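You operate a simulated robot arm through the tools that you are given. There is no shell and no other tool. Be economical: measure what you need, move in short steps, check, and stop when the job is done.

Carry out the task below with a simulated robot arm. There is one attempt and no reset: what you move stays moved.

## Task
Bleed the pump, then unlock both plugs and stand them on the tray.
Fine: leave the bleed valve open. Set down upright: small plug, large plug.

It is judged by the outcome, as a careful person would: the job done as asked, and still so three seconds after it is handed in. It fails if anything else is knocked over, pushed out of place, dropped, spilled or broken.

## Robot
A 7-joint arm with a two-finger gripper, on a carriage that runs on a rail from [-0.5, -186.3] to [0.1, 51.7] (x, y) and turns from -107 to 226 degrees about z. Base frame: it is fixed where the carriage stands at the start and does not move with it; the origin is on the floor, on the carriage's upright axis, x ahead of it, y to its left, z up. Units: cm, degrees, N and s.
Its first joint turns from -149.0 to 149.0 degrees. Places, roughly: bleed valve handle [70, 60, 90]; inside of the steel tray [50, 60, 90]; large socket [80, 60, 90]; small socket [80, 50, 90]; tilted gauge [90, 60, 100]. Payload 2.45 kg.
The tool frame sits at the grasp point between the pads (the TCP): z along the fingers, y along the line on which they close. The tips reach 2.6 cm beyond it. Largest opening 9.6 cm; the body of the gripper starts 6.9 cm behind the TCP.
Orientation is told as [roll, pitch, yaw] about the base's x, y, z axes, in that order, counted from this pose: with the fingers straight down and closing along the base's y, the tool's x points along the base's -x, its y along +y and its z along -z.

## Interface
- The arm moves only by the tool drive_tool. Its argument "steps" is a list of rows, each a list of 6 numbers: the shift along the tool's x, y, z in units of 200 mm (1.0 is 200 mm), then the turn, a rotation vector about the tool's x, y, z in units of 120 degrees (1.0 is 120 degrees). In form: [[x, y, z, rx, ry, rz], ...]. A call has 1 to 10 rows; each row is the pose to reach, as a shift and turn from the pose commanded when the call began, along the tool's axes at that moment. "fingers" is the finger opening in cm, from 0 to 9.6, set as the call begins (left out, the last holds). A call with a number of a shift or a turn outside -1 to 1 is refused whole. Each row takes 0.2 s and may step no farther than 5 cm and 8.6 degrees from the row before; otherwise, or with a gripper value out of range, the whole call is refused. A pose out of reach is approached as far as the arm can. The call stops where the force on the tool passes 40 N (or 10 N more than at its start, if that is more) or the arm is blocked; 0.2 s more then pass. Each finger halts on what it meets, pressing with about 39 N; the grip force reading is that of the motor and also rises with nothing between the fingers. The clock runs only during rows and for 0.2 s after the last one: add rows that repeat a pose to give the fingers time. The reply holds the time, the measured pose of the TCP, the force on the tool along the base axes, the opening and the grip force, in the units named above and with some noise, with the torque about the TCP (base axes, N m) and any sound that the robot's microphone picked up.
- Cameras (640 x 400 px; columns grow to the right, rows downward): "scene" is now at [1.31, 22.05, 164.16]; the picture's right is [0.68, -0.74, 0.00], its down [-0.56, -0.51, -0.66] and it looks along [0.48, 0.44, -0.76] (base axes); focal length 265 px, centre (320, 200). "wrist" rides on the gripper at [8.2, 0.3, -9.8] in the tool frame; the picture's right is [-0.04, 1.00, 0.00], its down [-0.73, -0.03, -0.68] and it looks along [-0.68, -0.03, 0.73] (tool axes); focal length 256 px, centre (320, 200). There is no depth. A picture from a camera that has moved, and an enlarged one, comes with that camera's place and axes in the base frame and with its lens.
- grab_frame(camera): a new picture of that camera. It takes no simulated time.
- raise_lower(by): slides the trunk up (or, below 0, down) by that many cm; the arm and the scene camera ride with it, the base frame stays. It gives what a move gives, with no picture.
- roll_base(legs): drives the robot by 1 to 6 legs, each [ahead, left, turn to the left] in cm, cm and degrees, along the robot's own axes; the way and the turn of a leg run together, so that a leg with both is an arc; at most 150 cm and 180 degrees a leg. The arm and the cameras ride along, it lands a little off, and it stops where it bumps. It keeps to its track: a leg is cut to what the track allows. It gives what a move gives.
- head_to(pan, tilt): turns the head with the scene camera to pan (to the left, within 155 degrees either way) and tilt (down, from -29 to 69), counted from straight ahead of the robot. It gives what a move gives.
- zoom(camera, box): a new picture of the part [left, top, right, bottom] of that camera's present view, enlarged. It takes no simulated time.
- job_done(): hands the job in; it is judged then, once.

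Work in short steps. Places have to be worked out from the pictures, the camera data and where the tool is seen: move nearer, look again, correct. Check each grasp and each placing, and mend what went wrong. You have 120 turns and 78 pictures in all, those below and enlarged ones among them. Open the gripper and draw the arm clear of the work before you hand the job in, unless the task says otherwise; then end with one line.

The tools are called after "Request:" by a JSON object that holds its "method" and its "body". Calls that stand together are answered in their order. drive_tool: Moves the arm, as the interface text tells. Its arguments: {"type":"object","properties":{"steps":{"type":"array","items":{"type":"array","items":{"type":"number"}}},"fingers":{"type":"number"}},"required":["steps"]} The other tools are called the same way: raise_lower (by) slides the trunk up or down; roll_base (legs) drives the base; head_to (pan, tilt) turns the head that bears the scene camera; grab_frame (camera) takes a picture; zoom (camera, box) takes an enlarged picture of a part of a camera's view; job_done () hands the job in.

At the start:

```text
time: 0.0
tool_pos: [36.76, 66.56, 113.45]
tool_rot: [0.0, 0.0, 0.0]
ft_force: [1.0, -0.9, -0.3]
ft_torque: [0.02, 0.0, -0.01]
width: 9.6
gripper_force: 0.0
trunk travel left (down, up): [-65.0, 6.0]
robot x, y, heading: [0.05, -0.03, -0.3]
head pan, tilt: [42.6, 49.0]
```

scene: 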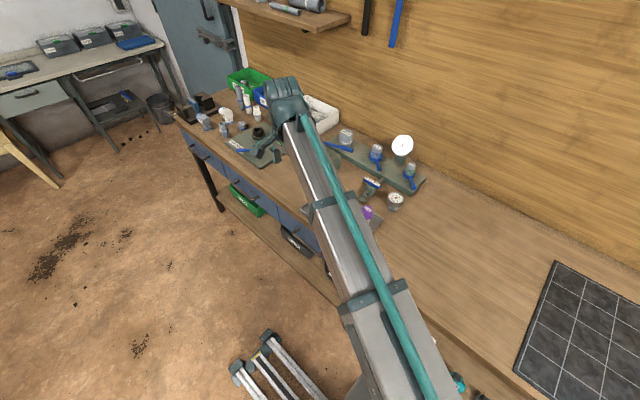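
wrist: 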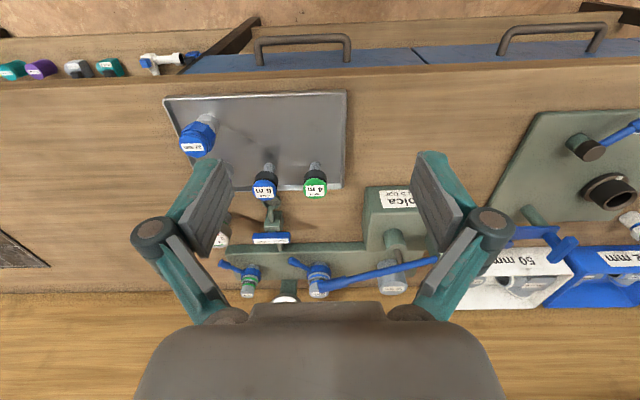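

The arm blocks part of the scene view, so I'll enlarge the work area in both cameras.

Request:
{"method": "zoom", "body": {"camera": "wrist", "box": [140, 80, 460, 310]}}

Request:
{"method": "zoom", "body": {"camera": "scene", "box": [220, 70, 440, 240]}}

```text
1.74 times, centred on (300, 195) of wrist
camera zoom: at [28.74, 66.98, 123.21], right [0.04, 1.0, 0.0], down [0.73, -0.03, 0.68], along [0.68, -0.03, -0.73], focal length 445 px, centre (355, 209)
```

zoom: 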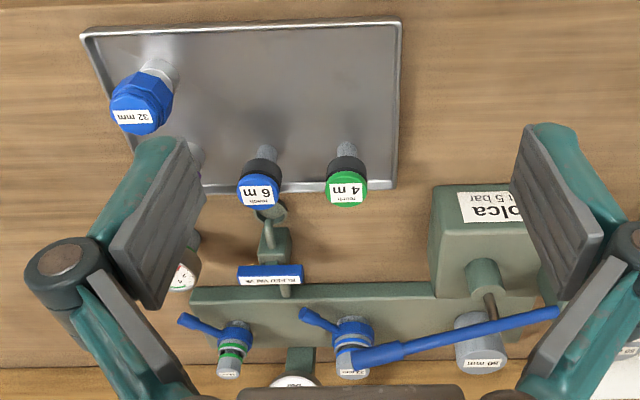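

```text
2.35 times, centred on (330, 155) of scene
camera zoom: at [1.31, 22.05, 164.16], right [0.68, -0.74, 0.0], down [-0.56, -0.51, -0.66], along [0.48, 0.44, -0.76], focal length 624 px, centre (296, 306)
```

zoom: 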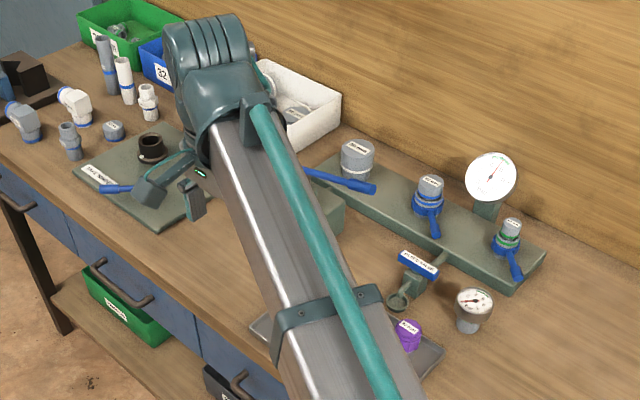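

I'll move the wrist camera ahead and to the right, keeping its height, to look at the valve and sockets from closer.

Request:
{"method": "drive_tool", "body": {"steps": [[-0.2, -0.1, -0.05, 0, 0, 0], [-0.4, -0.2, -0.1, 0, 0, 0], [-0.6, -0.3, -0.15, 0, 0, 0], [-0.8, -0.4, -0.2, 0, 0, 0]]}}

Request:
{"method": "grab_frame", "body": {"camera": "wrist"}}

Request:
{"method": "grab_frame", "body": {"camera": "scene"}}

```text
time: 1.0
tool_pos: [52.97, 58.49, 117.71]
tool_rot: [0.0, 0.1, 0.0]
ft_force: [-0.1, 0.1, -0.4]
ft_torque: [0.0, 0.02, -0.01]
width: 9.58
gripper_force: 0.1
trunk travel left (down, up): [-65.0, 6.0]
robot x, y, heading: [-0.1, -0.01, 0.0]
head pan, tilt: [42.6, 49.0]
```

```text
73 pictures are left
camera wrist: at [44.83, 58.81, 127.48], right [0.04, 1.0, 0.0], down [0.73, -0.03, 0.68], along [0.68, -0.03, -0.73], focal length 256 px, centre (320, 200)
```

wrist: 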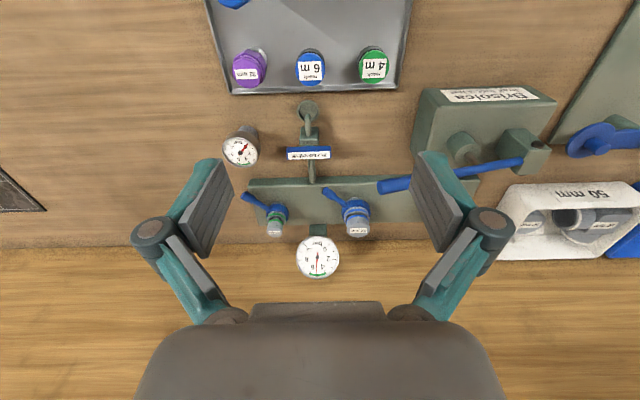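

```text
72 pictures are left
camera scene: at [1.36, 22.02, 164.16], right [0.68, -0.74, 0.0], down [-0.56, -0.51, -0.66], along [0.48, 0.44, -0.76], focal length 265 px, centre (320, 200)
```

scene: 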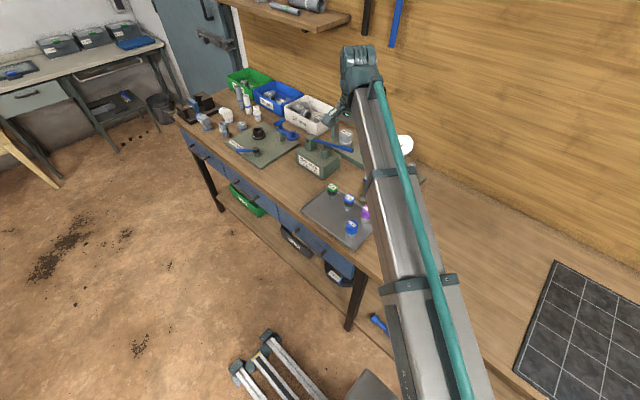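

Request:
{"method": "zoom", "body": {"camera": "wrist", "box": [200, 40, 420, 280]}}

```text
1.67 times, centred on (310, 160) of wrist
camera zoom: at [44.83, 58.81, 127.48], right [0.04, 1.0, 0.0], down [0.73, -0.03, 0.68], along [0.68, -0.03, -0.73], focal length 427 px, centre (337, 267)
```

zoom: 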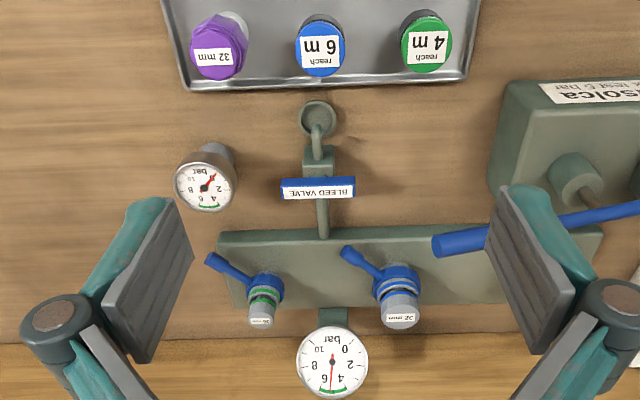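

Stereo puts the bleed handle near (67,56,92), the small plug near (82,48,95) and the large plug near (85,64,94). The gauge reads about 5 bar. I'll roll the base left along its rail so all of these come within reach.

Request:
{"method": "roll_base", "body": {"legs": [[0, 25, 0]]}}

Request:
{"method": "drive_tool", "body": {"steps": [[0.1, -0.22, 0, 0, 0, 0], [0.2, -0.44, 0, 0, 0, 0], [0.3, -0.66, 0, 0, 0, 0], [0.4, -0.88, 0, 0, 0, 0], [0.45, -1.0, 0, 0, 0, 0]]}}

Request:
{"method": "head_to", "body": {"pan": 5, "tilt": 45}}

Request:
{"method": "grab_frame", "body": {"camera": "scene"}}

Request:
{"method": "grab_frame", "body": {"camera": "wrist"}}

```text
time: 2.8
tool_pos: [52.76, 83.64, 117.67]
tool_rot: [0.1, 0.0, 0.1]
ft_force: [-0.1, 0.4, -0.3]
ft_torque: [-0.04, -0.02, -0.03]
width: 9.59
gripper_force: 0.1
trunk travel left (down, up): [-65.0, 6.0]
robot x, y, heading: [0.46, 24.91, 0.1]
head pan, tilt: [42.6, 49.0]
```

```text
time: 4.0
tool_pos: [43.96, 63.49, 117.51]
tool_rot: [0.1, 0.1, 0.1]
ft_force: [0.7, 0.3, -0.1]
ft_torque: [0.0, -0.01, 0.0]
width: 9.58
gripper_force: 0.2
trunk travel left (down, up): [-65.0, 6.0]
robot x, y, heading: [0.5, 25.05, -0.1]
head pan, tilt: [42.6, 49.0]
```

```text
time: 5.1
tool_pos: [43.85, 63.55, 117.32]
tool_rot: [0.0, 0.0, 0.1]
ft_force: [0.0, 0.3, -0.1]
ft_torque: [0.01, -0.01, 0.03]
width: 9.59
gripper_force: 0.0
trunk travel left (down, up): [-65.0, 6.0]
robot x, y, heading: [0.29, 24.99, -0.2]
head pan, tilt: [5.0, 45.0]
```

```text
70 pictures are left
camera scene: at [3.71, 42.49, 164.72], right [0.09, -1.0, 0.0], down [-0.7, -0.06, -0.71], along [0.7, 0.06, -0.71], focal length 265 px, centre (320, 200)
```

scene: 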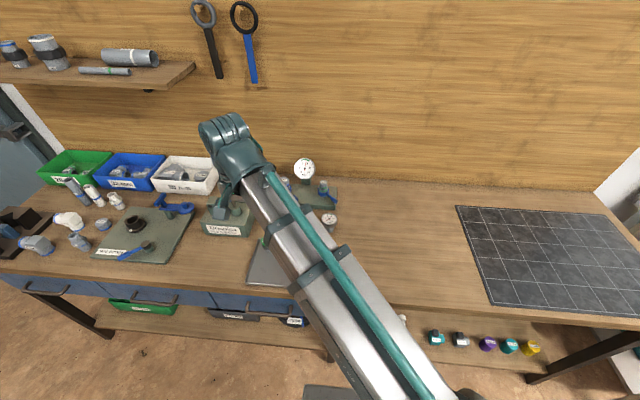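

```text
69 pictures are left
camera wrist: at [35.73, 63.96, 127.2], right [0.04, 1.0, 0.0], down [0.73, -0.03, 0.68], along [0.68, -0.03, -0.73], focal length 256 px, centre (320, 200)
```

wrist: 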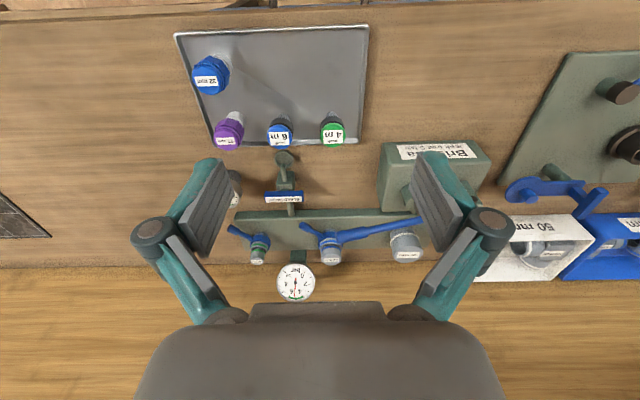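

The scene view is still blocked by the arm, so the wrist camera is the one to use. I'll lower it toward the bleed valve for a close look, keeping the fingertips well above everything.

Request:
{"method": "drive_tool", "body": {"steps": [[-0.14, -0.1, 0.14, 0, 0, 0], [-0.28, -0.19, 0.28, 0, 0, 0], [-0.42, -0.29, 0.42, 0, 0, 0], [-0.55, -0.38, 0.55, 0, 0, 0]]}}

Request:
{"method": "grab_frame", "body": {"camera": "wrist"}}

Request:
{"method": "zoom", "body": {"camera": "wrist", "box": [220, 60, 420, 240]}}

```text
time: 6.1
tool_pos: [55.01, 55.98, 106.43]
tool_rot: [0.0, -0.1, 0.2]
ft_force: [-0.4, -0.1, 0.3]
ft_torque: [0.02, 0.01, -0.02]
width: 9.59
gripper_force: 0.1
trunk travel left (down, up): [-65.0, 6.0]
robot x, y, heading: [-0.14, 25.14, 0.0]
head pan, tilt: [5.0, 45.0]
```

```text
68 pictures are left
camera wrist: at [46.83, 56.33, 116.25], right [0.04, 1.0, 0.0], down [0.73, -0.03, 0.68], along [0.68, -0.03, -0.73], focal length 256 px, centre (320, 200)
```

wrist: 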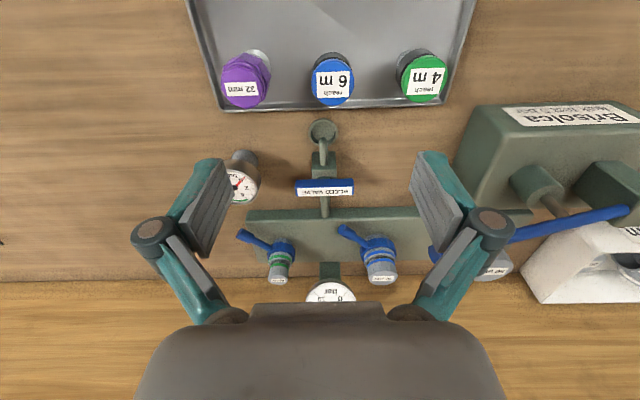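

```text
2.22 times, centred on (320, 150) of wrist
camera zoom: at [46.83, 56.33, 116.25], right [0.04, 1.0, 0.0], down [0.73, -0.03, 0.68], along [0.68, -0.03, -0.73], focal length 569 px, centre (320, 311)
```

zoom: 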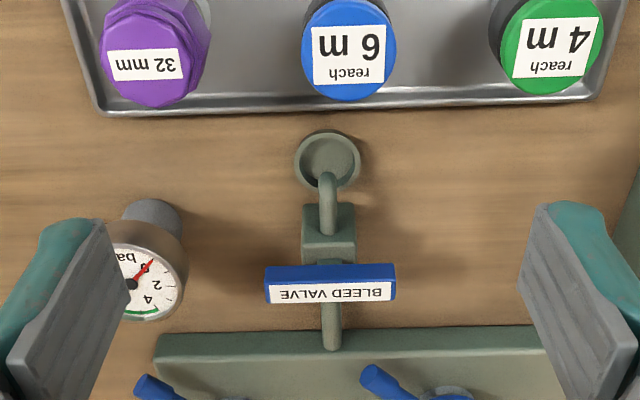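

The blue handle lies crosswise, so the valve is closed. Its bar is about 7 cm long, centred near (67.3,56,92). I'll hover over it while turning the tool to yaw −90, so the fingers close along x.

Request:
{"method": "drive_tool", "body": {"steps": [[-0.062, 0, 0, 0, 0, 0.07], [-0.123, 0, 0, 0, 0, 0.14], [-0.185, 0, 0, 0, 0, 0.21], [-0.246, 0, 0, 0, 0, 0.28], [-0.308, 0, 0, 0, 0, 0.35], [-0.37, 0, 0, 0, 0, 0.42], [-0.43, 0, 0, 0, 0, 0.49], [-0.492, 0, 0, 0, 0, 0.56], [-0.554, 0, 0, 0, 0, 0.63], [-0.615, 0, 0, 0, 0, 0.7]]}}

Request:
{"method": "drive_tool", "body": {"steps": [[0, 0, 0, 0, 0, 0.05]], "fingers": 5}}

Request:
{"method": "grab_frame", "body": {"camera": "wrist"}}

Request:
{"method": "grab_frame", "body": {"camera": "scene"}}

```text
time: 8.3
tool_pos: [67.15, 56.08, 106.6]
tool_rot: [0.0, 0.1, -84.0]
ft_force: [0.1, 0.7, 0.0]
ft_torque: [0.04, 0.02, 0.01]
width: 9.62
gripper_force: 0.1
trunk travel left (down, up): [-65.0, 6.0]
robot x, y, heading: [0.02, 24.5, -0.1]
head pan, tilt: [5.0, 45.0]
```

```text
time: 8.7
tool_pos: [67.05, 56.14, 106.73]
tool_rot: [0.0, -0.1, -89.9]
ft_force: [0.0, 0.2, 0.0]
ft_torque: [-0.01, -0.02, 0.05]
width: 4.97
gripper_force: 0.0
trunk travel left (down, up): [-65.0, 6.0]
robot x, y, heading: [0.21, 24.82, -0.1]
head pan, tilt: [5.0, 45.0]
```

```text
66 pictures are left
camera wrist: at [67.48, 64.36, 116.45], right [1.0, -0.04, 0.0], down [-0.03, -0.73, 0.68], along [-0.03, -0.68, -0.73], focal length 256 px, centre (320, 200)
```

wrist: 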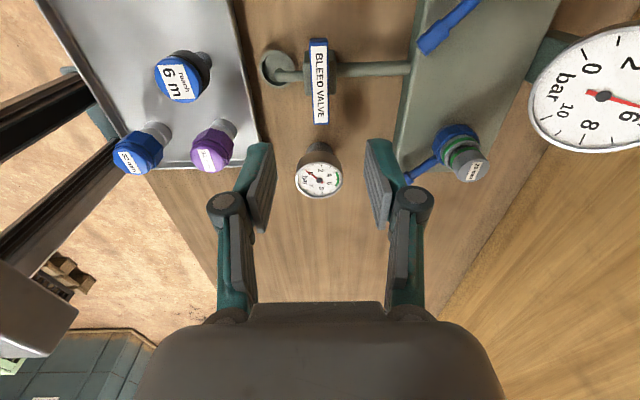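

```text
65 pictures are left
camera scene: at [3.7, 42.49, 164.72], right [0.09, -1.0, 0.0], down [-0.7, -0.06, -0.71], along [0.7, 0.06, -0.71], focal length 265 px, centre (320, 200)
```

scene: 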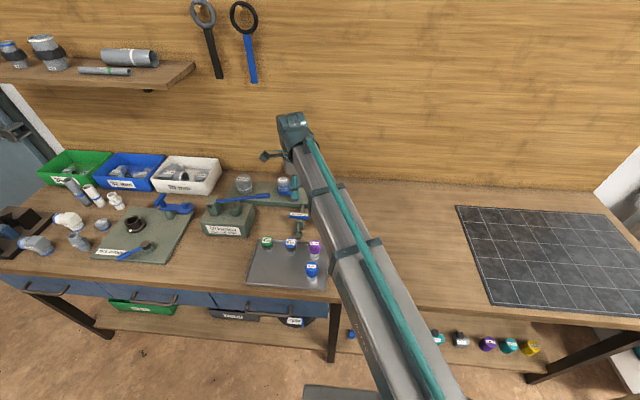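

The bar is centred at about (67.1,56.0) and the tool is right above it. I'll lower until the tips straddle its upper part, then check.

Request:
{"method": "drive_tool", "body": {"steps": [[0, 0, 0.2, 0, 0, 0], [0, 0, 0.4, 0, 0, 0], [0, 0, 0.55, 0, 0, 0], [0, 0, 0.63, 0, 0, 0]]}}

Request:
{"method": "grab_frame", "body": {"camera": "wrist"}}

```text
time: 9.7
tool_pos: [67.03, 56.07, 94.07]
tool_rot: [0.0, 0.0, -90.0]
ft_force: [-0.6, -0.8, 0.1]
ft_torque: [-0.01, 0.05, -0.01]
width: 4.98
gripper_force: 0.1
trunk travel left (down, up): [-65.0, 6.0]
robot x, y, heading: [0.08, 24.88, 0.1]
head pan, tilt: [5.0, 45.0]
```

```text
64 pictures are left
camera wrist: at [67.34, 64.34, 103.98], right [1.0, -0.04, 0.0], down [-0.03, -0.73, 0.68], along [-0.03, -0.68, -0.73], focal length 256 px, centre (320, 200)
```

wrist: 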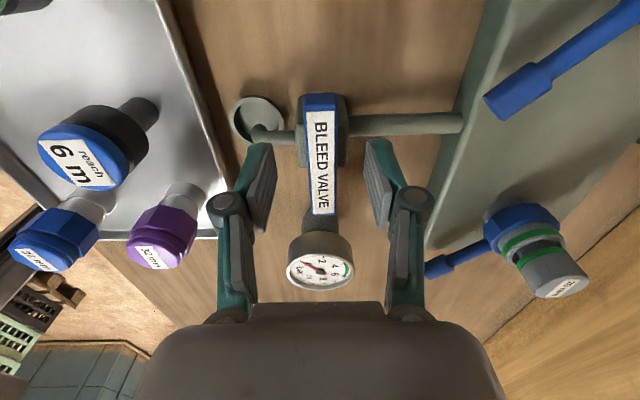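

The bar top is at z≈93 with its pivot near y 56.5, and the fingers straddle it cleanly. I'll go 1 cm lower, shift y +0.4 and close.

Request:
{"method": "drive_tool", "body": {"steps": [[0.02, 0, 0.045, 0, 0, 0]]}}

Request:
{"method": "drive_tool", "body": {"steps": [[0, 0, 0, 0, 0, 0], [0, 0, 0, 0, 0, 0], [0, 0, 0, 0, 0, 0]], "fingers": 0.5}}

Request:
{"method": "grab_frame", "body": {"camera": "wrist"}}

```text
time: 10.1
tool_pos: [67.13, 56.52, 93.29]
tool_rot: [-0.1, 0.0, -89.8]
ft_force: [0.4, 0.3, -0.7]
ft_torque: [0.01, -0.02, 0.01]
width: 4.98
gripper_force: 0.0
trunk travel left (down, up): [-65.0, 6.0]
robot x, y, heading: [0.15, 24.88, 0.3]
head pan, tilt: [5.0, 45.0]
```

```text
time: 10.9
tool_pos: [67.16, 56.51, 93.3]
tool_rot: [0.0, -0.1, -89.8]
ft_force: [3.2, 1.6, -0.7]
ft_torque: [0.1, -0.1, 0.01]
width: 1.53
gripper_force: 41.1
trunk travel left (down, up): [-65.0, 6.0]
robot x, y, heading: [-0.05, 24.96, -0.0]
head pan, tilt: [5.0, 45.0]
```

```text
63 pictures are left
camera wrist: at [67.47, 64.77, 103.11], right [1.0, -0.04, 0.0], down [-0.03, -0.73, 0.68], along [-0.03, -0.68, -0.73], focal length 256 px, centre (320, 200)
```

wrist: 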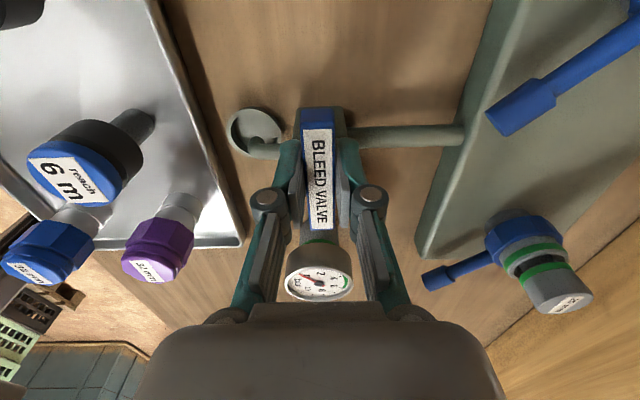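

The bar is gripped at 1.5 cm wide. I'll try a counter-clockwise turn of about 25° and watch the torque.

Request:
{"method": "drive_tool", "body": {"steps": [[0, 0, 0, 0, 0, -0.07], [0, 0, 0, 0, 0, -0.14], [0, 0, 0, 0, 0, -0.21]]}}

```text
time: 11.3
tool_pos: [67.33, 56.48, 93.3]
tool_rot: [-0.9, 0.1, -86.1]
ft_force: [7.6, 5.2, 1.2]
ft_torque: [-1.32, 3.32, -2.86]
width: 1.92
gripper_force: 10.7
trunk travel left (down, up): [-65.0, 6.0]
robot x, y, heading: [0.25, 25.27, 0.1]
head pan, tilt: [5.0, 45.0]
stopped in row 2: the force on the tool passed its limit at 52 N (the readings are from after the stop); the commanded pose is now the measured one
```

Counter-clockwise hit a stop, so I'll turn clockwise instead: back past the start, then a small amount further.

Request:
{"method": "drive_tool", "body": {"steps": [[0, 0, 0, 0, 0, 0.03], [0, 0, 0, 0, 0, 0.09], [0, 0, 0, 0, 0, 0.15]], "fingers": 0.5}}

```text
time: 12.1
tool_pos: [67.22, 56.46, 93.33]
tool_rot: [-0.7, -0.3, -103.7]
ft_force: [-5.3, -2.2, -8.4]
ft_torque: [-0.09, 0.07, 1.78]
width: 2.06
gripper_force: 45.0
trunk travel left (down, up): [-65.0, 6.0]
robot x, y, heading: [-0.14, 25.09, 0.2]
head pan, tilt: [5.0, 45.0]
```

Request:
{"method": "grab_frame", "body": {"camera": "wrist"}}

```text
62 pictures are left
camera wrist: at [69.58, 64.38, 103.09], right [0.96, -0.27, -0.01], down [-0.19, -0.7, 0.68], along [-0.2, -0.65, -0.73], focal length 256 px, centre (320, 200)
```

wrist: 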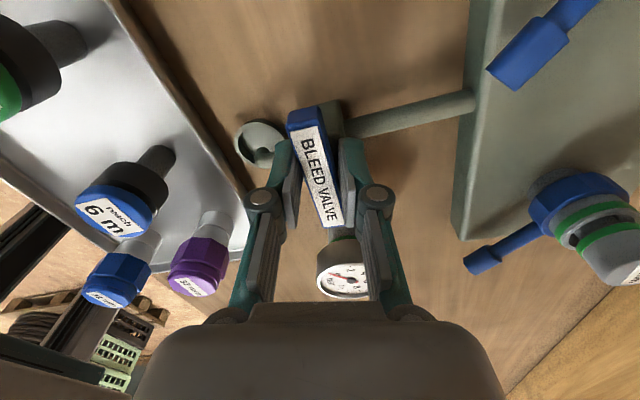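

The bar still points along y, so the fingers only twisted on it. It is stiff and needs more leverage. I'll open, square the tool back to yaw −90, and then grip the +y end of the bar.

Request:
{"method": "drive_tool", "body": {"steps": [[0, 0, 0, 0, 0, 0], [0, 0, 0, 0, 0, -0.057], [0, 0, 0, 0, 0, -0.114]], "fingers": 4}}

Request:
{"method": "drive_tool", "body": {"steps": [[0.07, 0, 0, 0, 0, 0], [0.14, 0, 0, 0, 0, 0]]}}

Request:
{"method": "grab_frame", "body": {"camera": "wrist"}}

```text
time: 12.9
tool_pos: [67.29, 56.35, 93.25]
tool_rot: [-0.7, 0.0, -90.0]
ft_force: [-0.2, 1.0, 0.2]
ft_torque: [0.03, 0.0, -0.01]
width: 3.99
gripper_force: 0.0
trunk travel left (down, up): [-65.0, 6.0]
robot x, y, heading: [0.09, 25.46, 0.2]
head pan, tilt: [5.0, 45.0]
```

```text
time: 13.5
tool_pos: [67.35, 59.23, 93.22]
tool_rot: [-0.6, -0.1, -90.0]
ft_force: [0.1, 0.0, 0.9]
ft_torque: [-0.04, -0.01, 0.02]
width: 4.01
gripper_force: 0.1
trunk travel left (down, up): [-65.0, 6.0]
robot x, y, heading: [0.02, 25.03, 0.3]
head pan, tilt: [5.0, 45.0]
```

```text
61 pictures are left
camera wrist: at [67.84, 67.54, 103.08], right [1.0, -0.04, -0.01], down [-0.02, -0.73, 0.68], along [-0.04, -0.68, -0.73], focal length 256 px, centre (320, 200)
```

wrist: 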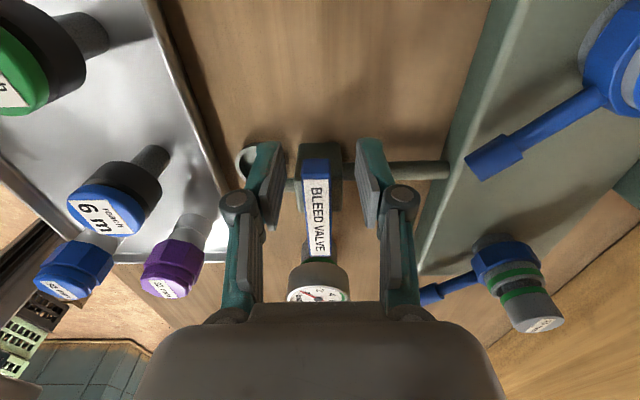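

The fingers straddle the +y end at y≈59.2. I'll close there and drag that end along an arc about (67.1,56.7), clockwise first.

Request:
{"method": "drive_tool", "body": {"steps": [[0, -0.005, 0, 0, 0, 0], [0, -0.005, 0, 0, 0, 0], [0, -0.005, 0, 0, 0, 0]], "fingers": 0.5}}

Request:
{"method": "drive_tool", "body": {"steps": [[-0.001, 0.018, 0, 0, 0, 0.07], [-0.004, 0.035, 0, 0, 0, 0.14]]}}

```text
time: 14.3
tool_pos: [67.14, 59.23, 93.37]
tool_rot: [-0.7, -0.1, -90.0]
ft_force: [-0.7, -0.4, -4.9]
ft_torque: [0.04, -0.08, -0.04]
width: 1.52
gripper_force: 41.6
trunk travel left (down, up): [-65.0, 6.0]
robot x, y, heading: [0.1, 25.04, -0.0]
head pan, tilt: [5.0, 45.0]
```

```text
time: 14.9
tool_pos: [67.46, 59.35, 93.37]
tool_rot: [-0.9, -0.3, -106.8]
ft_force: [-25.0, 5.0, -8.3]
ft_torque: [0.05, 0.32, 0.87]
width: 1.96
gripper_force: 44.7
trunk travel left (down, up): [-65.0, 6.0]
robot x, y, heading: [-0.17, 24.95, 0.4]
head pan, tilt: [5.0, 45.0]
```

Clockwise meets hard resistance, about 1.5 N·m, with little or no motion. I'll try counter-clockwise from this end grip.

Request:
{"method": "drive_tool", "body": {"steps": [[0, -0.017, 0, 0, 0, -0.07], [0, -0.035, 0, 0, 0, -0.14]]}}

Request:
{"method": "drive_tool", "body": {"steps": [[0, -0.018, 0, 0, 0, -0.07], [-0.004, -0.035, 0, 0, 0, -0.14]]}}

Request:
{"method": "grab_frame", "body": {"camera": "wrist"}}

```text
time: 15.5
tool_pos: [67.17, 59.52, 93.28]
tool_rot: [-0.7, 0.1, -90.0]
ft_force: [-14.9, 9.5, -15.5]
ft_torque: [0.44, 0.37, -0.49]
width: 1.58
gripper_force: 42.1
trunk travel left (down, up): [-65.0, 6.0]
robot x, y, heading: [-0.13, 25.2, -0.1]
head pan, tilt: [5.0, 45.0]
```

```text
time: 15.9
tool_pos: [67.74, 59.61, 93.42]
tool_rot: [-0.6, 0.3, -83.9]
ft_force: [6.6, 9.7, -6.5]
ft_torque: [-1.92, 4.6, -4.47]
width: 2.77
gripper_force: 17.0
trunk travel left (down, up): [-65.0, 6.0]
robot x, y, heading: [-0.01, 24.96, 0.1]
head pan, tilt: [5.0, 45.0]
stopped in row 2: the force on the tool passed its limit at 48 N (the readings are from after the stop); the commanded pose is now the measured one
```

```text
60 pictures are left
camera wrist: at [67.29, 67.82, 103.19], right [1.0, 0.06, -0.01], down [0.06, -0.74, 0.68], along [0.04, -0.67, -0.74], focal length 256 px, centre (320, 200)
```

wrist: 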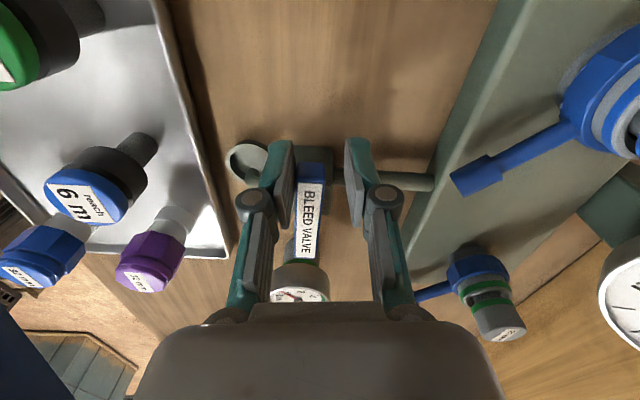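

Counter-clockwise is a rigid stop straight away, while clockwise felt like stiff friction. I'll reset the grip further out on the end and pull clockwise further.

Request:
{"method": "drive_tool", "body": {"steps": [[0, 0, 0, 0, 0, 0], [0, -0.025, 0, 0, 0, 0.05], [0, -0.025, 0, 0, 0, 0.05]], "fingers": 4}}

Request:
{"method": "drive_tool", "body": {"steps": [[0.0, 0, 0, 0, 0, 0], [0.0, 0, 0, 0, 0, 0], [0, 0, 0, 0, 0, 0]], "fingers": 0.5}}

Request:
{"method": "drive_tool", "body": {"steps": [[-0.001, 0.02, 0, 0, 0, 0.05], [-0.005, 0.04, 0, 0, 0, 0.1], [-0.01, 0.06, 0, 0, 0, 0.15], [-0.018, 0.08, 0, 0, 0, 0.2]]}}

Request:
{"method": "grab_frame", "body": {"camera": "wrist"}}

```text
time: 16.7
tool_pos: [67.12, 59.39, 93.48]
tool_rot: [-0.3, 0.3, -89.3]
ft_force: [0.0, 1.1, -0.4]
ft_torque: [0.0, -0.02, 0.02]
width: 4.01
gripper_force: 0.0
trunk travel left (down, up): [-65.0, 6.0]
robot x, y, heading: [-0.21, 24.81, -0.0]
head pan, tilt: [5.0, 45.0]
```

```text
time: 17.5
tool_pos: [67.15, 59.34, 93.6]
tool_rot: [-0.4, 0.3, -89.4]
ft_force: [3.0, 1.7, 2.2]
ft_torque: [0.09, -0.05, 0.08]
width: 1.54
gripper_force: 41.4
trunk travel left (down, up): [-65.0, 6.0]
robot x, y, heading: [-0.2, 24.97, -0.2]
head pan, tilt: [5.0, 45.0]
```

```text
time: 18.3
tool_pos: [67.47, 59.34, 93.47]
tool_rot: [-1.1, 0.1, -105.5]
ft_force: [-7.4, 1.4, -0.9]
ft_torque: [-0.33, 0.06, 0.85]
width: 1.93
gripper_force: 44.3
trunk travel left (down, up): [-65.0, 6.0]
robot x, y, heading: [-0.17, 25.31, -0.0]
head pan, tilt: [5.0, 45.0]
stopped in row 3: the force on the tool passed its limit at 43 N (the readings are from after the stop); the commanded pose is now the measured one
```

```text
59 pictures are left
camera wrist: at [70.12, 67.22, 103.3], right [0.95, -0.31, -0.02], down [-0.21, -0.7, 0.68], along [-0.22, -0.64, -0.73], focal length 256 px, centre (320, 200)
```

wrist: 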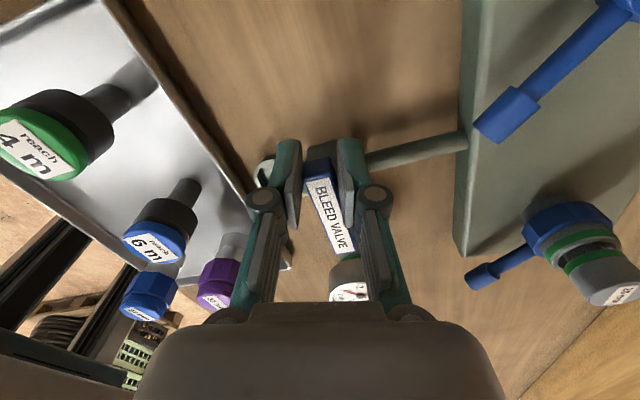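

Still no clear motion at about 2 N·m, so I may be misreading how this valve works. I'll open, back off and look at it closely from the side.

Request:
{"method": "drive_tool", "body": {"steps": [[0, 0, 0, 0, 0, 0], [0, 0, 0, 0, 0, -0.067], [0, 0, 0, 0, 0, -0.135]], "fingers": 6}}

Request:
{"method": "drive_tool", "body": {"steps": [[0, 0, -0.2, 0, 0, 0], [0.2, 0, -0.2, 0, 0, 0], [0.4, 0, -0.2, 0, 0, 0], [0.6, 0, -0.2, 0, 0, 0]]}}

Request:
{"method": "zoom", "body": {"camera": "wrist", "box": [240, 160, 400, 310]}}

```text
time: 19.1
tool_pos: [67.55, 59.33, 93.51]
tool_rot: [-1.1, 0.2, -89.4]
ft_force: [-1.2, 0.1, -0.1]
ft_torque: [0.01, 0.01, -0.01]
width: 5.99
gripper_force: 0.1
trunk travel left (down, up): [-65.0, 6.0]
robot x, y, heading: [-0.37, 25.16, 0.0]
head pan, tilt: [5.0, 45.0]
```

```text
time: 19.8
tool_pos: [67.37, 63.7, 97.3]
tool_rot: [-1.1, -0.5, -89.5]
ft_force: [-0.4, -2.5, 0.6]
ft_torque: [0.2, 0.02, -0.02]
width: 6.02
gripper_force: 0.1
trunk travel left (down, up): [-65.0, 6.0]
robot x, y, heading: [0.08, 24.8, 0.1]
head pan, tilt: [5.0, 45.0]
stopped in row 3: the force on the tool passed its limit at 51 N (the readings are from after the stop); the commanded pose is now the measured one
```

```text
2.67 times, centred on (320, 235) of wrist
camera zoom: at [67.85, 72.08, 107.09], right [1.0, -0.03, -0.02], down [-0.01, -0.73, 0.69], along [-0.04, -0.69, -0.73], focal length 683 px, centre (320, 107)
```

zoom: 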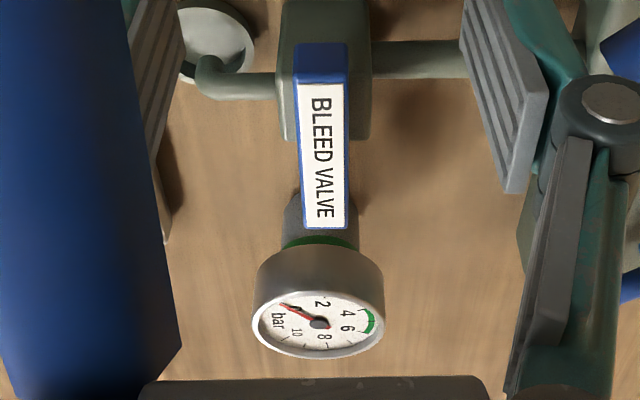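

The gripper bumped the blue pump lever, which shows large at the left. That also explains the "rigid stop" counter-clockwise. I'll back away in −y and up, then check.

Request:
{"method": "drive_tool", "body": {"steps": [[-0.1, 0, 0, 0, 0, 0], [-0.3, 0, -0.1, 0, 0, 0], [-0.5, 0, -0.3, 0, 0, 0], [-0.5, 0, -0.5, 0, 0, 0]]}}

Request:
{"method": "grab_frame", "body": {"camera": "scene"}}

```text
refused: row 3 steps farther than a row can; nothing moved
```

```text
57 pictures are left
camera scene: at [3.74, 42.55, 164.71], right [0.09, -1.0, 0.0], down [-0.7, -0.06, -0.71], along [0.7, 0.06, -0.71], focal length 265 px, centre (320, 200)
```

scene: 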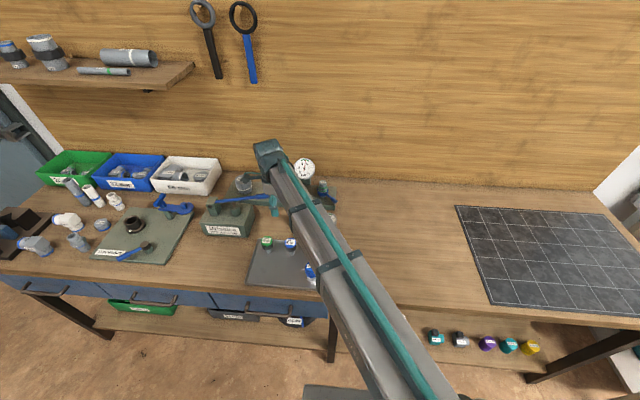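

Request:
{"method": "drive_tool", "body": {"steps": [[-0.1, 0, 0, 0, 0, 0], [-0.3, 0, -0.1, 0, 0, 0], [-0.45, 0, -0.25, 0, 0, 0], [-0.45, 0, -0.45, 0, 0, 0]]}}

Request:
{"method": "zoom", "body": {"camera": "scene", "box": [180, 140, 370, 300]}}

```text
time: 20.8
tool_pos: [67.69, 54.64, 106.36]
tool_rot: [-1.2, -0.5, -89.6]
ft_force: [-0.2, 1.0, 0.5]
ft_torque: [0.0, 0.0, -0.03]
width: 5.98
gripper_force: 0.1
trunk travel left (down, up): [-65.0, 6.0]
robot x, y, heading: [0.01, 25.17, -0.2]
head pan, tilt: [5.0, 45.0]
```

```text
2.50 times, centred on (275, 220) of scene
camera zoom: at [3.73, 42.53, 164.71], right [0.09, -1.0, 0.0], down [-0.7, -0.06, -0.71], along [0.7, 0.06, -0.71], focal length 663 px, centre (432, 150)
```

zoom: 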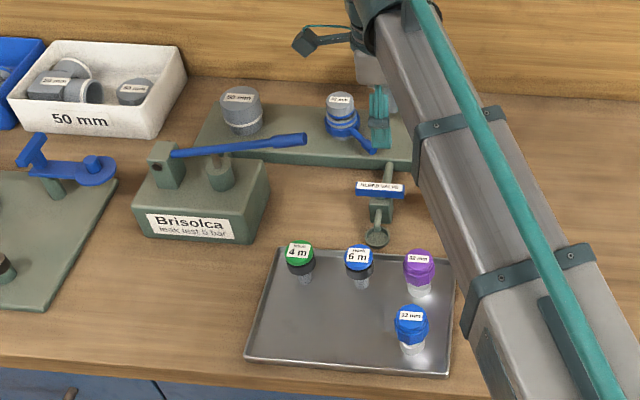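

The pump lever looks unchanged. Its tip is near (66,65,102), which is where my wrist camera was sitting. I'll turn the tool to yaw +90 so the camera is on the −y side, away from the lever, staying high.

Request:
{"method": "drive_tool", "body": {"steps": [[0, 0, -0.1, 0, 0, -0.07], [0, 0, -0.1, 0, 0, -0.14], [0, 0, -0.1, 0, 0, -0.21], [0, 0, -0.1, 0, 0, -0.28], [0, 0, -0.1, 0, 0, -0.35], [0, 0, -0.1, 0, 0, -0.42], [0, 0, -0.1, 0, 0, -0.49], [0, 0, -0.1, 0, 0, -0.56], [0, 0, -0.1, 0, 0, -0.63], [0, 0, -0.1, 0, 0, -0.7]]}}

Request:
{"method": "drive_tool", "body": {"steps": [[0, 0, 0, 0, 0, -0.07], [0, 0, 0, 0, 0, -0.14], [0, 0, 0, 0, 0, -0.21], [0, 0, 0, 0, 0, -0.28], [0, 0, 0, 0, 0, -0.35], [0, 0, 0, 0, 0, -0.42], [0, 0, 0, 0, 0, -0.49], [0, 0, 0, 0, 0, -0.56], [0, 0, 0, 0, 0, -0.63], [0, 0, 0, 0, 0, -0.7]]}}

Request:
{"method": "drive_tool", "body": {"steps": [[0, 0, 0, 0, 0, -0.05], [0, 0, 0, 0, 0, -0.097]]}}

Request:
{"method": "grab_frame", "body": {"camera": "wrist"}}

```text
time: 23.0
tool_pos: [67.68, 54.74, 108.49]
tool_rot: [-0.6, 1.0, -5.4]
ft_force: [0.5, -0.8, -0.3]
ft_torque: [0.0, 0.02, 0.0]
width: 6.0
gripper_force: 0.0
trunk travel left (down, up): [-65.0, 6.0]
robot x, y, heading: [0.01, 25.17, 0.2]
head pan, tilt: [5.0, 45.0]
```

```text
time: 25.2
tool_pos: [67.7, 54.83, 108.43]
tool_rot: [1.1, 0.8, 78.7]
ft_force: [0.0, 0.3, -0.1]
ft_torque: [0.02, -0.02, -0.01]
width: 6.0
gripper_force: 0.0
trunk travel left (down, up): [-65.0, 6.0]
robot x, y, heading: [0.21, 25.26, 0.1]
head pan, tilt: [5.0, 45.0]
```

```text
time: 25.8
tool_pos: [67.77, 54.86, 108.44]
tool_rot: [1.2, 0.4, 90.2]
ft_force: [0.1, -0.6, -0.6]
ft_torque: [-0.02, 0.01, -0.07]
width: 6.02
gripper_force: 0.2
trunk travel left (down, up): [-65.0, 6.0]
robot x, y, heading: [-0.11, 25.12, -0.1]
head pan, tilt: [5.0, 45.0]
```

```text
55 pictures are left
camera wrist: at [67.6, 46.89, 118.32], right [-1.0, 0.04, 0.02], down [0.04, 0.74, 0.67], along [0.01, 0.67, -0.74], focal length 256 px, centre (320, 200)
```

wrist: 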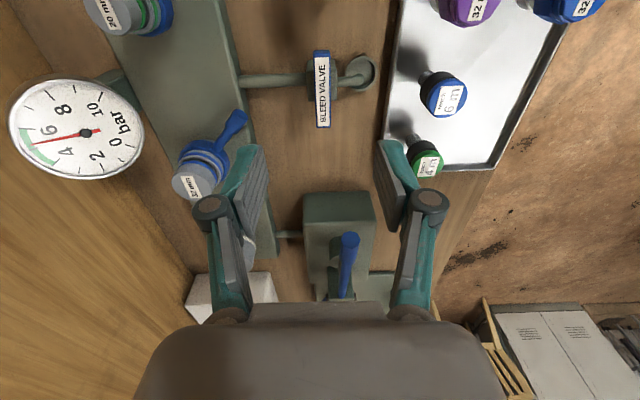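

I have a clear view: the bar is still crosswise and the gauge reads about 5 bar. I'll level the tool and lower onto the +y half of the bar.

Request:
{"method": "drive_tool", "body": {"steps": [[-0.09, 0.03, 0.1, 0.003, 0.01, 0], [-0.18, 0.03, 0.3, 0.003, 0.01, 0], [-0.18, 0.03, 0.5, 0.003, 0.01, 0], [-0.18, 0.03, 0.7, 0.003, 0.01, 0], [-0.18, 0.03, 0.755, 0.003, 0.01, 0]], "fingers": 4.5}}

Request:
{"method": "grab_frame", "body": {"camera": "wrist"}}

```text
time: 27.0
tool_pos: [66.81, 58.34, 93.37]
tool_rot: [0.8, 1.7, 90.1]
ft_force: [-0.4, 1.1, -0.4]
ft_torque: [0.01, 0.01, -0.01]
width: 4.51
gripper_force: 0.1
trunk travel left (down, up): [-65.0, 6.0]
robot x, y, heading: [0.05, 25.46, 0.0]
head pan, tilt: [5.0, 45.0]
```

```text
54 pictures are left
camera wrist: at [66.57, 50.57, 103.41], right [-1.0, 0.04, 0.01], down [0.04, 0.75, 0.66], along [0.02, 0.66, -0.75], focal length 256 px, centre (320, 200)
```

wrist: 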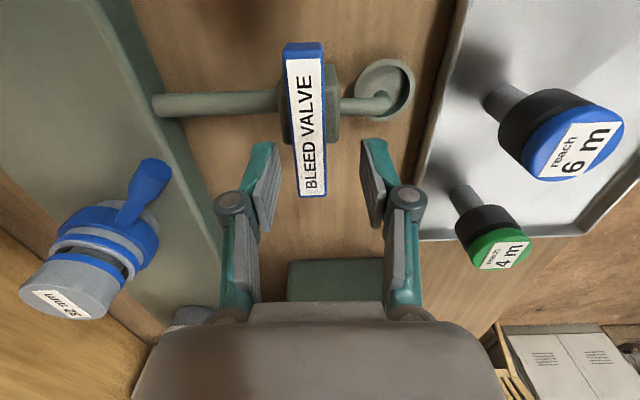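

The bar is at x≈67.15. I'll level and centre the tool, then grip.

Request:
{"method": "drive_tool", "body": {"steps": [[0, -0.016, 0, 0.007, -0.014, 0]]}}

Request:
{"method": "drive_tool", "body": {"steps": [[0, 0, 0, 0, 0, 0], [0, 0, 0, 0, 0, 0], [0, 0, 0, 0, 0, 0]], "fingers": 0.5}}

```text
time: 27.4
tool_pos: [66.97, 58.28, 93.47]
tool_rot: [-0.1, 0.1, 90.2]
ft_force: [-0.2, 0.6, -0.4]
ft_torque: [0.01, -0.01, -0.02]
width: 4.51
gripper_force: 0.0
trunk travel left (down, up): [-65.0, 6.0]
robot x, y, heading: [0.26, 24.85, -0.2]
head pan, tilt: [5.0, 45.0]
```

```text
time: 28.2
tool_pos: [67.06, 58.3, 93.45]
tool_rot: [-0.1, 0.0, 90.0]
ft_force: [10.5, 0.8, 2.4]
ft_torque: [-0.03, -0.24, 0.23]
width: 1.57
gripper_force: 42.1
trunk travel left (down, up): [-65.0, 6.0]
robot x, y, heading: [0.19, 24.76, -0.1]
head pan, tilt: [5.0, 45.0]
```

Gripped. I'll try a counter-clockwise arc of about 25°.

Request:
{"method": "drive_tool", "body": {"steps": [[0.0005, 0.0125, 0, 0, 0, -0.07], [0.0037, 0.025, 0, 0, 0, -0.14], [0.008, 0.036, 0, 0, 0, -0.21]]}}

Request:
{"method": "grab_frame", "body": {"camera": "wrist"}}

```text
time: 29.0
tool_pos: [66.19, 58.14, 93.46]
tool_rot: [-0.1, 0.0, 115.5]
ft_force: [1.4, 2.6, 12.2]
ft_torque: [0.09, -0.01, 0.08]
width: 1.55
gripper_force: 41.1
trunk travel left (down, up): [-65.0, 6.0]
robot x, y, heading: [0.44, 24.82, -0.3]
head pan, tilt: [5.0, 45.0]
```

```text
53 pictures are left
camera wrist: at [69.39, 50.73, 103.19], right [-0.92, -0.39, 0.0], down [-0.29, 0.68, 0.68], along [-0.27, 0.62, -0.73], focal length 256 px, centre (320, 200)
```

wrist: 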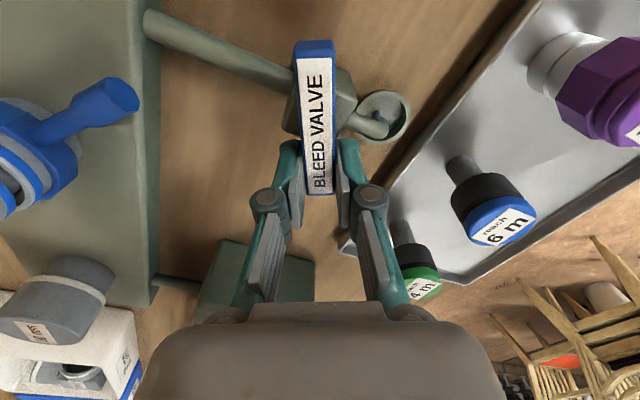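

The valve turns freely counter-clockwise. I'll continue the arc to about 84°.

Request:
{"method": "drive_tool", "body": {"steps": [[0.002, 0.013, 0, 0, 0, -0.07], [0.006, 0.025, 0, 0, 0, -0.14], [0.012, 0.037, 0, 0, 0, -0.21], [0.019, 0.048, 0, 0, 0, -0.28], [0.028, 0.058, 0, 0, 0, -0.35], [0.038, 0.066, 0, 0, 0, -0.42], [0.05, 0.072, 0, 0, 0, -0.49]]}}

Request:
{"method": "grab_frame", "body": {"camera": "wrist"}}

```text
time: 30.6
tool_pos: [64.83, 56.29, 93.35]
tool_rot: [0.4, -0.4, 174.2]
ft_force: [-35.7, -17.0, -5.2]
ft_torque: [-0.36, 0.2, -0.36]
width: 1.55
gripper_force: 41.6
trunk travel left (down, up): [-65.0, 6.0]
robot x, y, heading: [0.23, 24.91, 0.0]
head pan, tilt: [5.0, 45.0]
```

```text
52 pictures are left
camera wrist: at [73.07, 55.31, 103.13], right [-0.14, -0.99, 0.01], down [-0.72, 0.11, 0.68], along [-0.68, 0.09, -0.73], focal length 256 px, centre (320, 200)
```

wrist: 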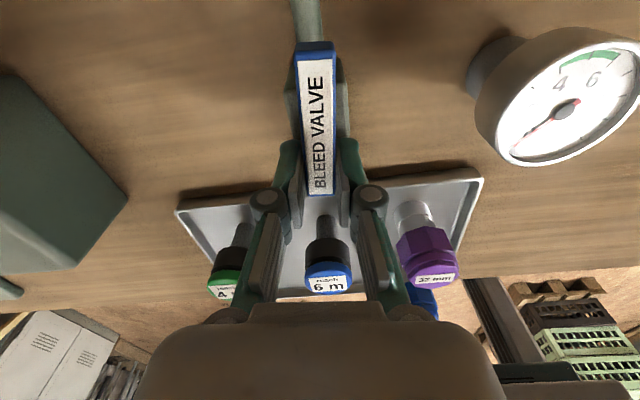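

The bar is at about 84°, with some side load from pivot mismatch. I'll release, let it settle and rise a little to inspect.

Request:
{"method": "drive_tool", "body": {"steps": [[0, 0, 0, 0, 0, 0], [0, 0, -0.05, 0, 0, 0], [0, 0, -0.25, 0, 0, 0], [0, 0, -0.45, 0, 0, 0]], "fingers": 4.5}}

Request:
{"method": "grab_frame", "body": {"camera": "wrist"}}

Request:
{"method": "zoom", "body": {"camera": "scene", "box": [180, 140, 370, 300]}}

```text
time: 31.6
tool_pos: [65.36, 56.63, 102.58]
tool_rot: [0.0, 0.1, 174.2]
ft_force: [-0.1, 0.4, 0.8]
ft_torque: [-0.01, 0.0, -0.05]
width: 4.52
gripper_force: 0.1
trunk travel left (down, up): [-65.0, 6.0]
robot x, y, heading: [0.02, 24.86, 0.2]
head pan, tilt: [5.0, 45.0]
```

```text
51 pictures are left
camera wrist: at [73.43, 55.49, 112.36], right [-0.14, -0.99, 0.0], down [-0.73, 0.1, 0.68], along [-0.67, 0.1, -0.73], focal length 256 px, centre (320, 200)
```

wrist: 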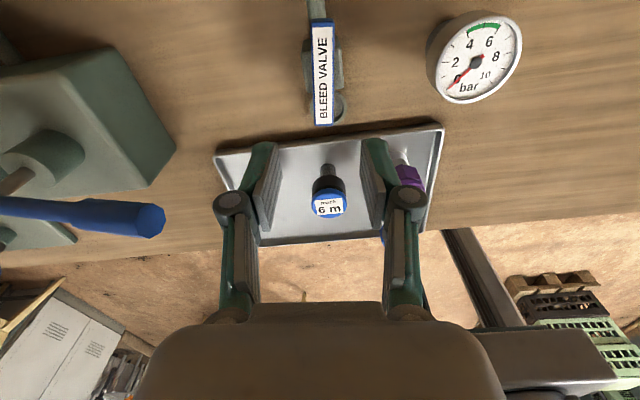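

```text
2.50 times, centred on (275, 220) of scene
camera zoom: at [3.71, 42.52, 164.71], right [0.09, -1.0, 0.0], down [-0.7, -0.06, -0.71], along [0.7, 0.06, -0.71], focal length 663 px, centre (432, 150)
```

zoom: 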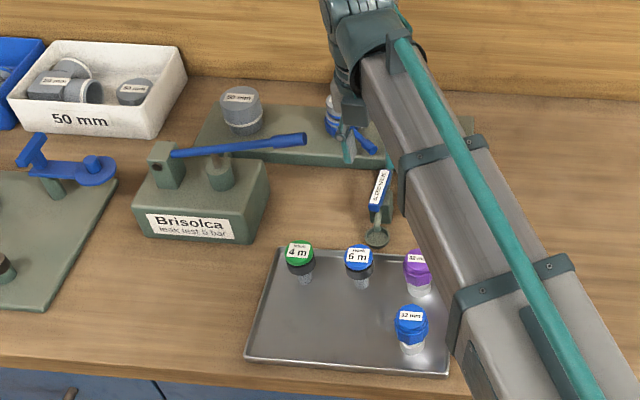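

The handle now lies along the pipe, at about 86°. I'll bring the camera back to yaw 0, higher up, to read the pump gauge and see the plugs.

Request:
{"method": "drive_tool", "body": {"steps": [[-0.02, 0, -0.05, 0, 0, 0.07], [-0.04, 0, -0.1, 0, 0, 0.14], [-0.06, 0, -0.15, 0, 0, 0.21], [-0.08, 0, -0.2, 0, 0, 0.28], [-0.1, 0, -0.25, 0, 0, 0.35], [-0.12, 0, -0.3, 0, 0, 0.42], [-0.14, 0, -0.35, 0, 0, 0.49], [-0.16, 0, -0.4, 0, 0, 0.56], [-0.18, 0, -0.4, 0, 0, 0.63], [-0.2, 0, -0.4, 0, 0, 0.7]]}}

Request:
{"method": "drive_tool", "body": {"steps": [[0, 0, 0, 0, 0, 0.07], [0, 0, 0, 0, 0, 0.14], [0, 0, 0, 0, 0, 0.21], [0, 0, 0, 0, 0, 0.28], [0, 0, 0, 0, 0, 0.35], [0, 0, 0, 0, 0, 0.42], [0, 0, 0, 0, 0, 0.49], [0, 0, 0, 0, 0, 0.56], [0, 0, 0, 0, 0, 0.63], [0, 0, 0, 0, 0, 0.7]]}}

Request:
{"method": "drive_tool", "body": {"steps": [[0, 0, 0, 0, 0, 0.051]], "fingers": 9}}

Request:
{"method": "grab_frame", "body": {"camera": "wrist"}}

Request:
{"method": "zoom", "body": {"camera": "wrist", "box": [220, 140, 420, 310]}}

```text
time: 33.8
tool_pos: [61.47, 57.24, 110.37]
tool_rot: [0.0, 0.1, 89.9]
ft_force: [0.6, -0.1, 0.1]
ft_torque: [-0.01, -0.02, 0.01]
width: 4.49
gripper_force: 0.0
trunk travel left (down, up): [-65.0, 6.0]
robot x, y, heading: [0.47, 25.12, -0.1]
head pan, tilt: [5.0, 45.0]
```

```text
time: 36.0
tool_pos: [61.49, 57.08, 110.22]
tool_rot: [-0.1, 0.0, 6.0]
ft_force: [-0.3, 0.1, 0.1]
ft_torque: [-0.02, -0.01, 0.01]
width: 4.49
gripper_force: 0.1
trunk travel left (down, up): [-65.0, 6.0]
robot x, y, heading: [0.3, 25.0, 0.1]
head pan, tilt: [5.0, 45.0]
```

```text
time: 36.4
tool_pos: [61.58, 56.9, 110.34]
tool_rot: [-0.2, 0.0, -0.1]
ft_force: [-0.3, 0.3, 0.1]
ft_torque: [-0.01, 0.01, -0.02]
width: 9.0
gripper_force: 0.1
trunk travel left (down, up): [-65.0, 6.0]
robot x, y, heading: [-0.02, 24.91, 0.2]
head pan, tilt: [5.0, 45.0]
```

```text
49 pictures are left
camera wrist: at [53.38, 57.48, 120.11], right [0.04, 1.0, 0.0], down [0.73, -0.03, 0.68], along [0.68, -0.03, -0.73], focal length 256 px, centre (320, 200)
```

wrist: 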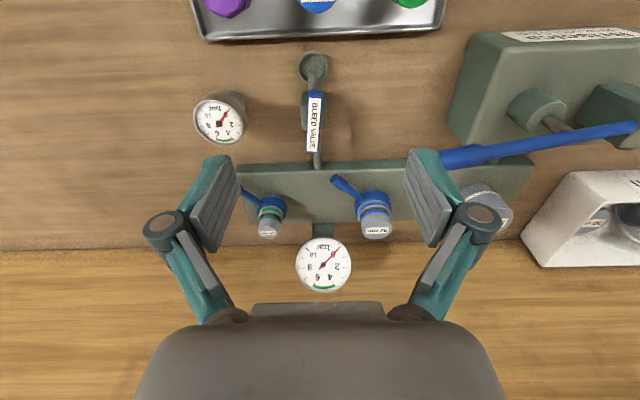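

```text
2.35 times, centred on (320, 225) of wrist
camera zoom: at [53.38, 57.48, 120.11], right [0.04, 1.0, 0.0], down [0.73, -0.03, 0.68], along [0.68, -0.03, -0.73], focal length 602 px, centre (320, 141)
```

zoom: 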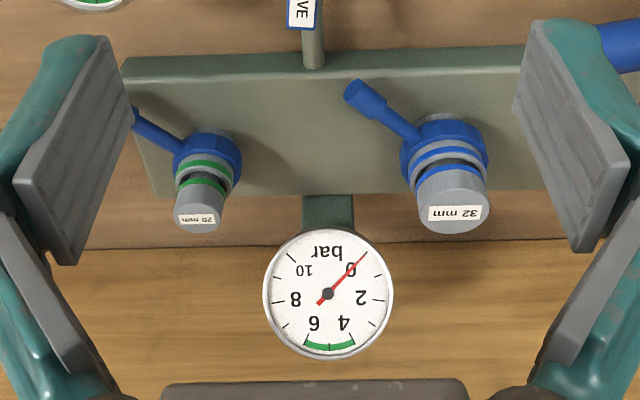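

The pump gauge reads 0, so it is bled and the handle stands open. The large plug is at about (82.5,64.9) with its top at 95.5, and the small plug at about (82.5,48.3). Each has a blue lever at z≈91 pointing toward (−x,−y). I'll get a closer look at the collars.

Request:
{"method": "drive_tool", "body": {"steps": [[-0.2, -0.05, 0, 0, 0, 0], [-0.4, -0.1, 0, 0, 0, 0], [-0.5, -0.1, 0, 0, 0, 0]], "fingers": 9.6}}

Request:
{"method": "zoom", "body": {"camera": "wrist", "box": [220, 60, 420, 260]}}

Request:
{"method": "head_to", "body": {"pan": 15, "tilt": 40}}

Request:
{"method": "grab_frame", "body": {"camera": "scene"}}

```text
time: 37.2
tool_pos: [71.47, 55.07, 110.17]
tool_rot: [-0.1, -0.1, 0.0]
ft_force: [0.1, -0.4, -0.2]
ft_torque: [0.02, -0.01, -0.03]
width: 9.63
gripper_force: 0.0
trunk travel left (down, up): [-65.0, 6.0]
robot x, y, heading: [-0.05, 24.93, 0.0]
head pan, tilt: [5.0, 45.0]
```

```text
2.00 times, centred on (320, 160) of wrist
camera zoom: at [63.32, 55.43, 120.0], right [0.04, 1.0, 0.0], down [0.73, -0.03, 0.68], along [0.68, -0.03, -0.73], focal length 512 px, centre (320, 280)
```

zoom: 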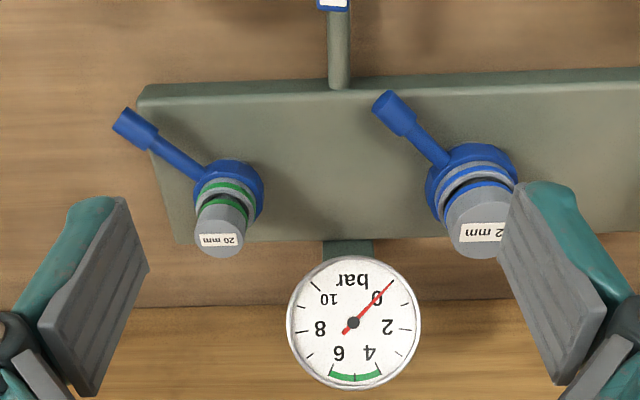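

```text
time: 38.0
tool_pos: [71.35, 54.94, 110.27]
tool_rot: [-0.1, 0.1, 0.0]
ft_force: [0.2, -0.1, 0.7]
ft_torque: [0.0, -0.01, 0.02]
width: 9.6
gripper_force: 0.1
trunk travel left (down, up): [-65.0, 6.0]
robot x, y, heading: [-0.18, 25.4, 0.1]
head pan, tilt: [15.0, 40.0]
```

```text
46 pictures are left
camera scene: at [3.85, 44.02, 165.44], right [0.26, -0.97, 0.0], down [-0.62, -0.17, -0.77], along [0.74, 0.2, -0.64], focal length 265 px, centre (320, 200)
```

scene: 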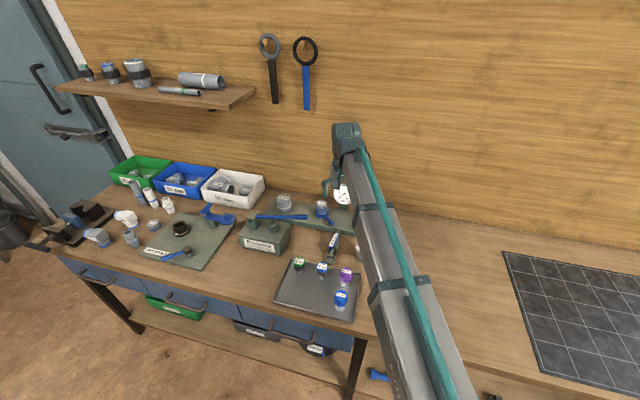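

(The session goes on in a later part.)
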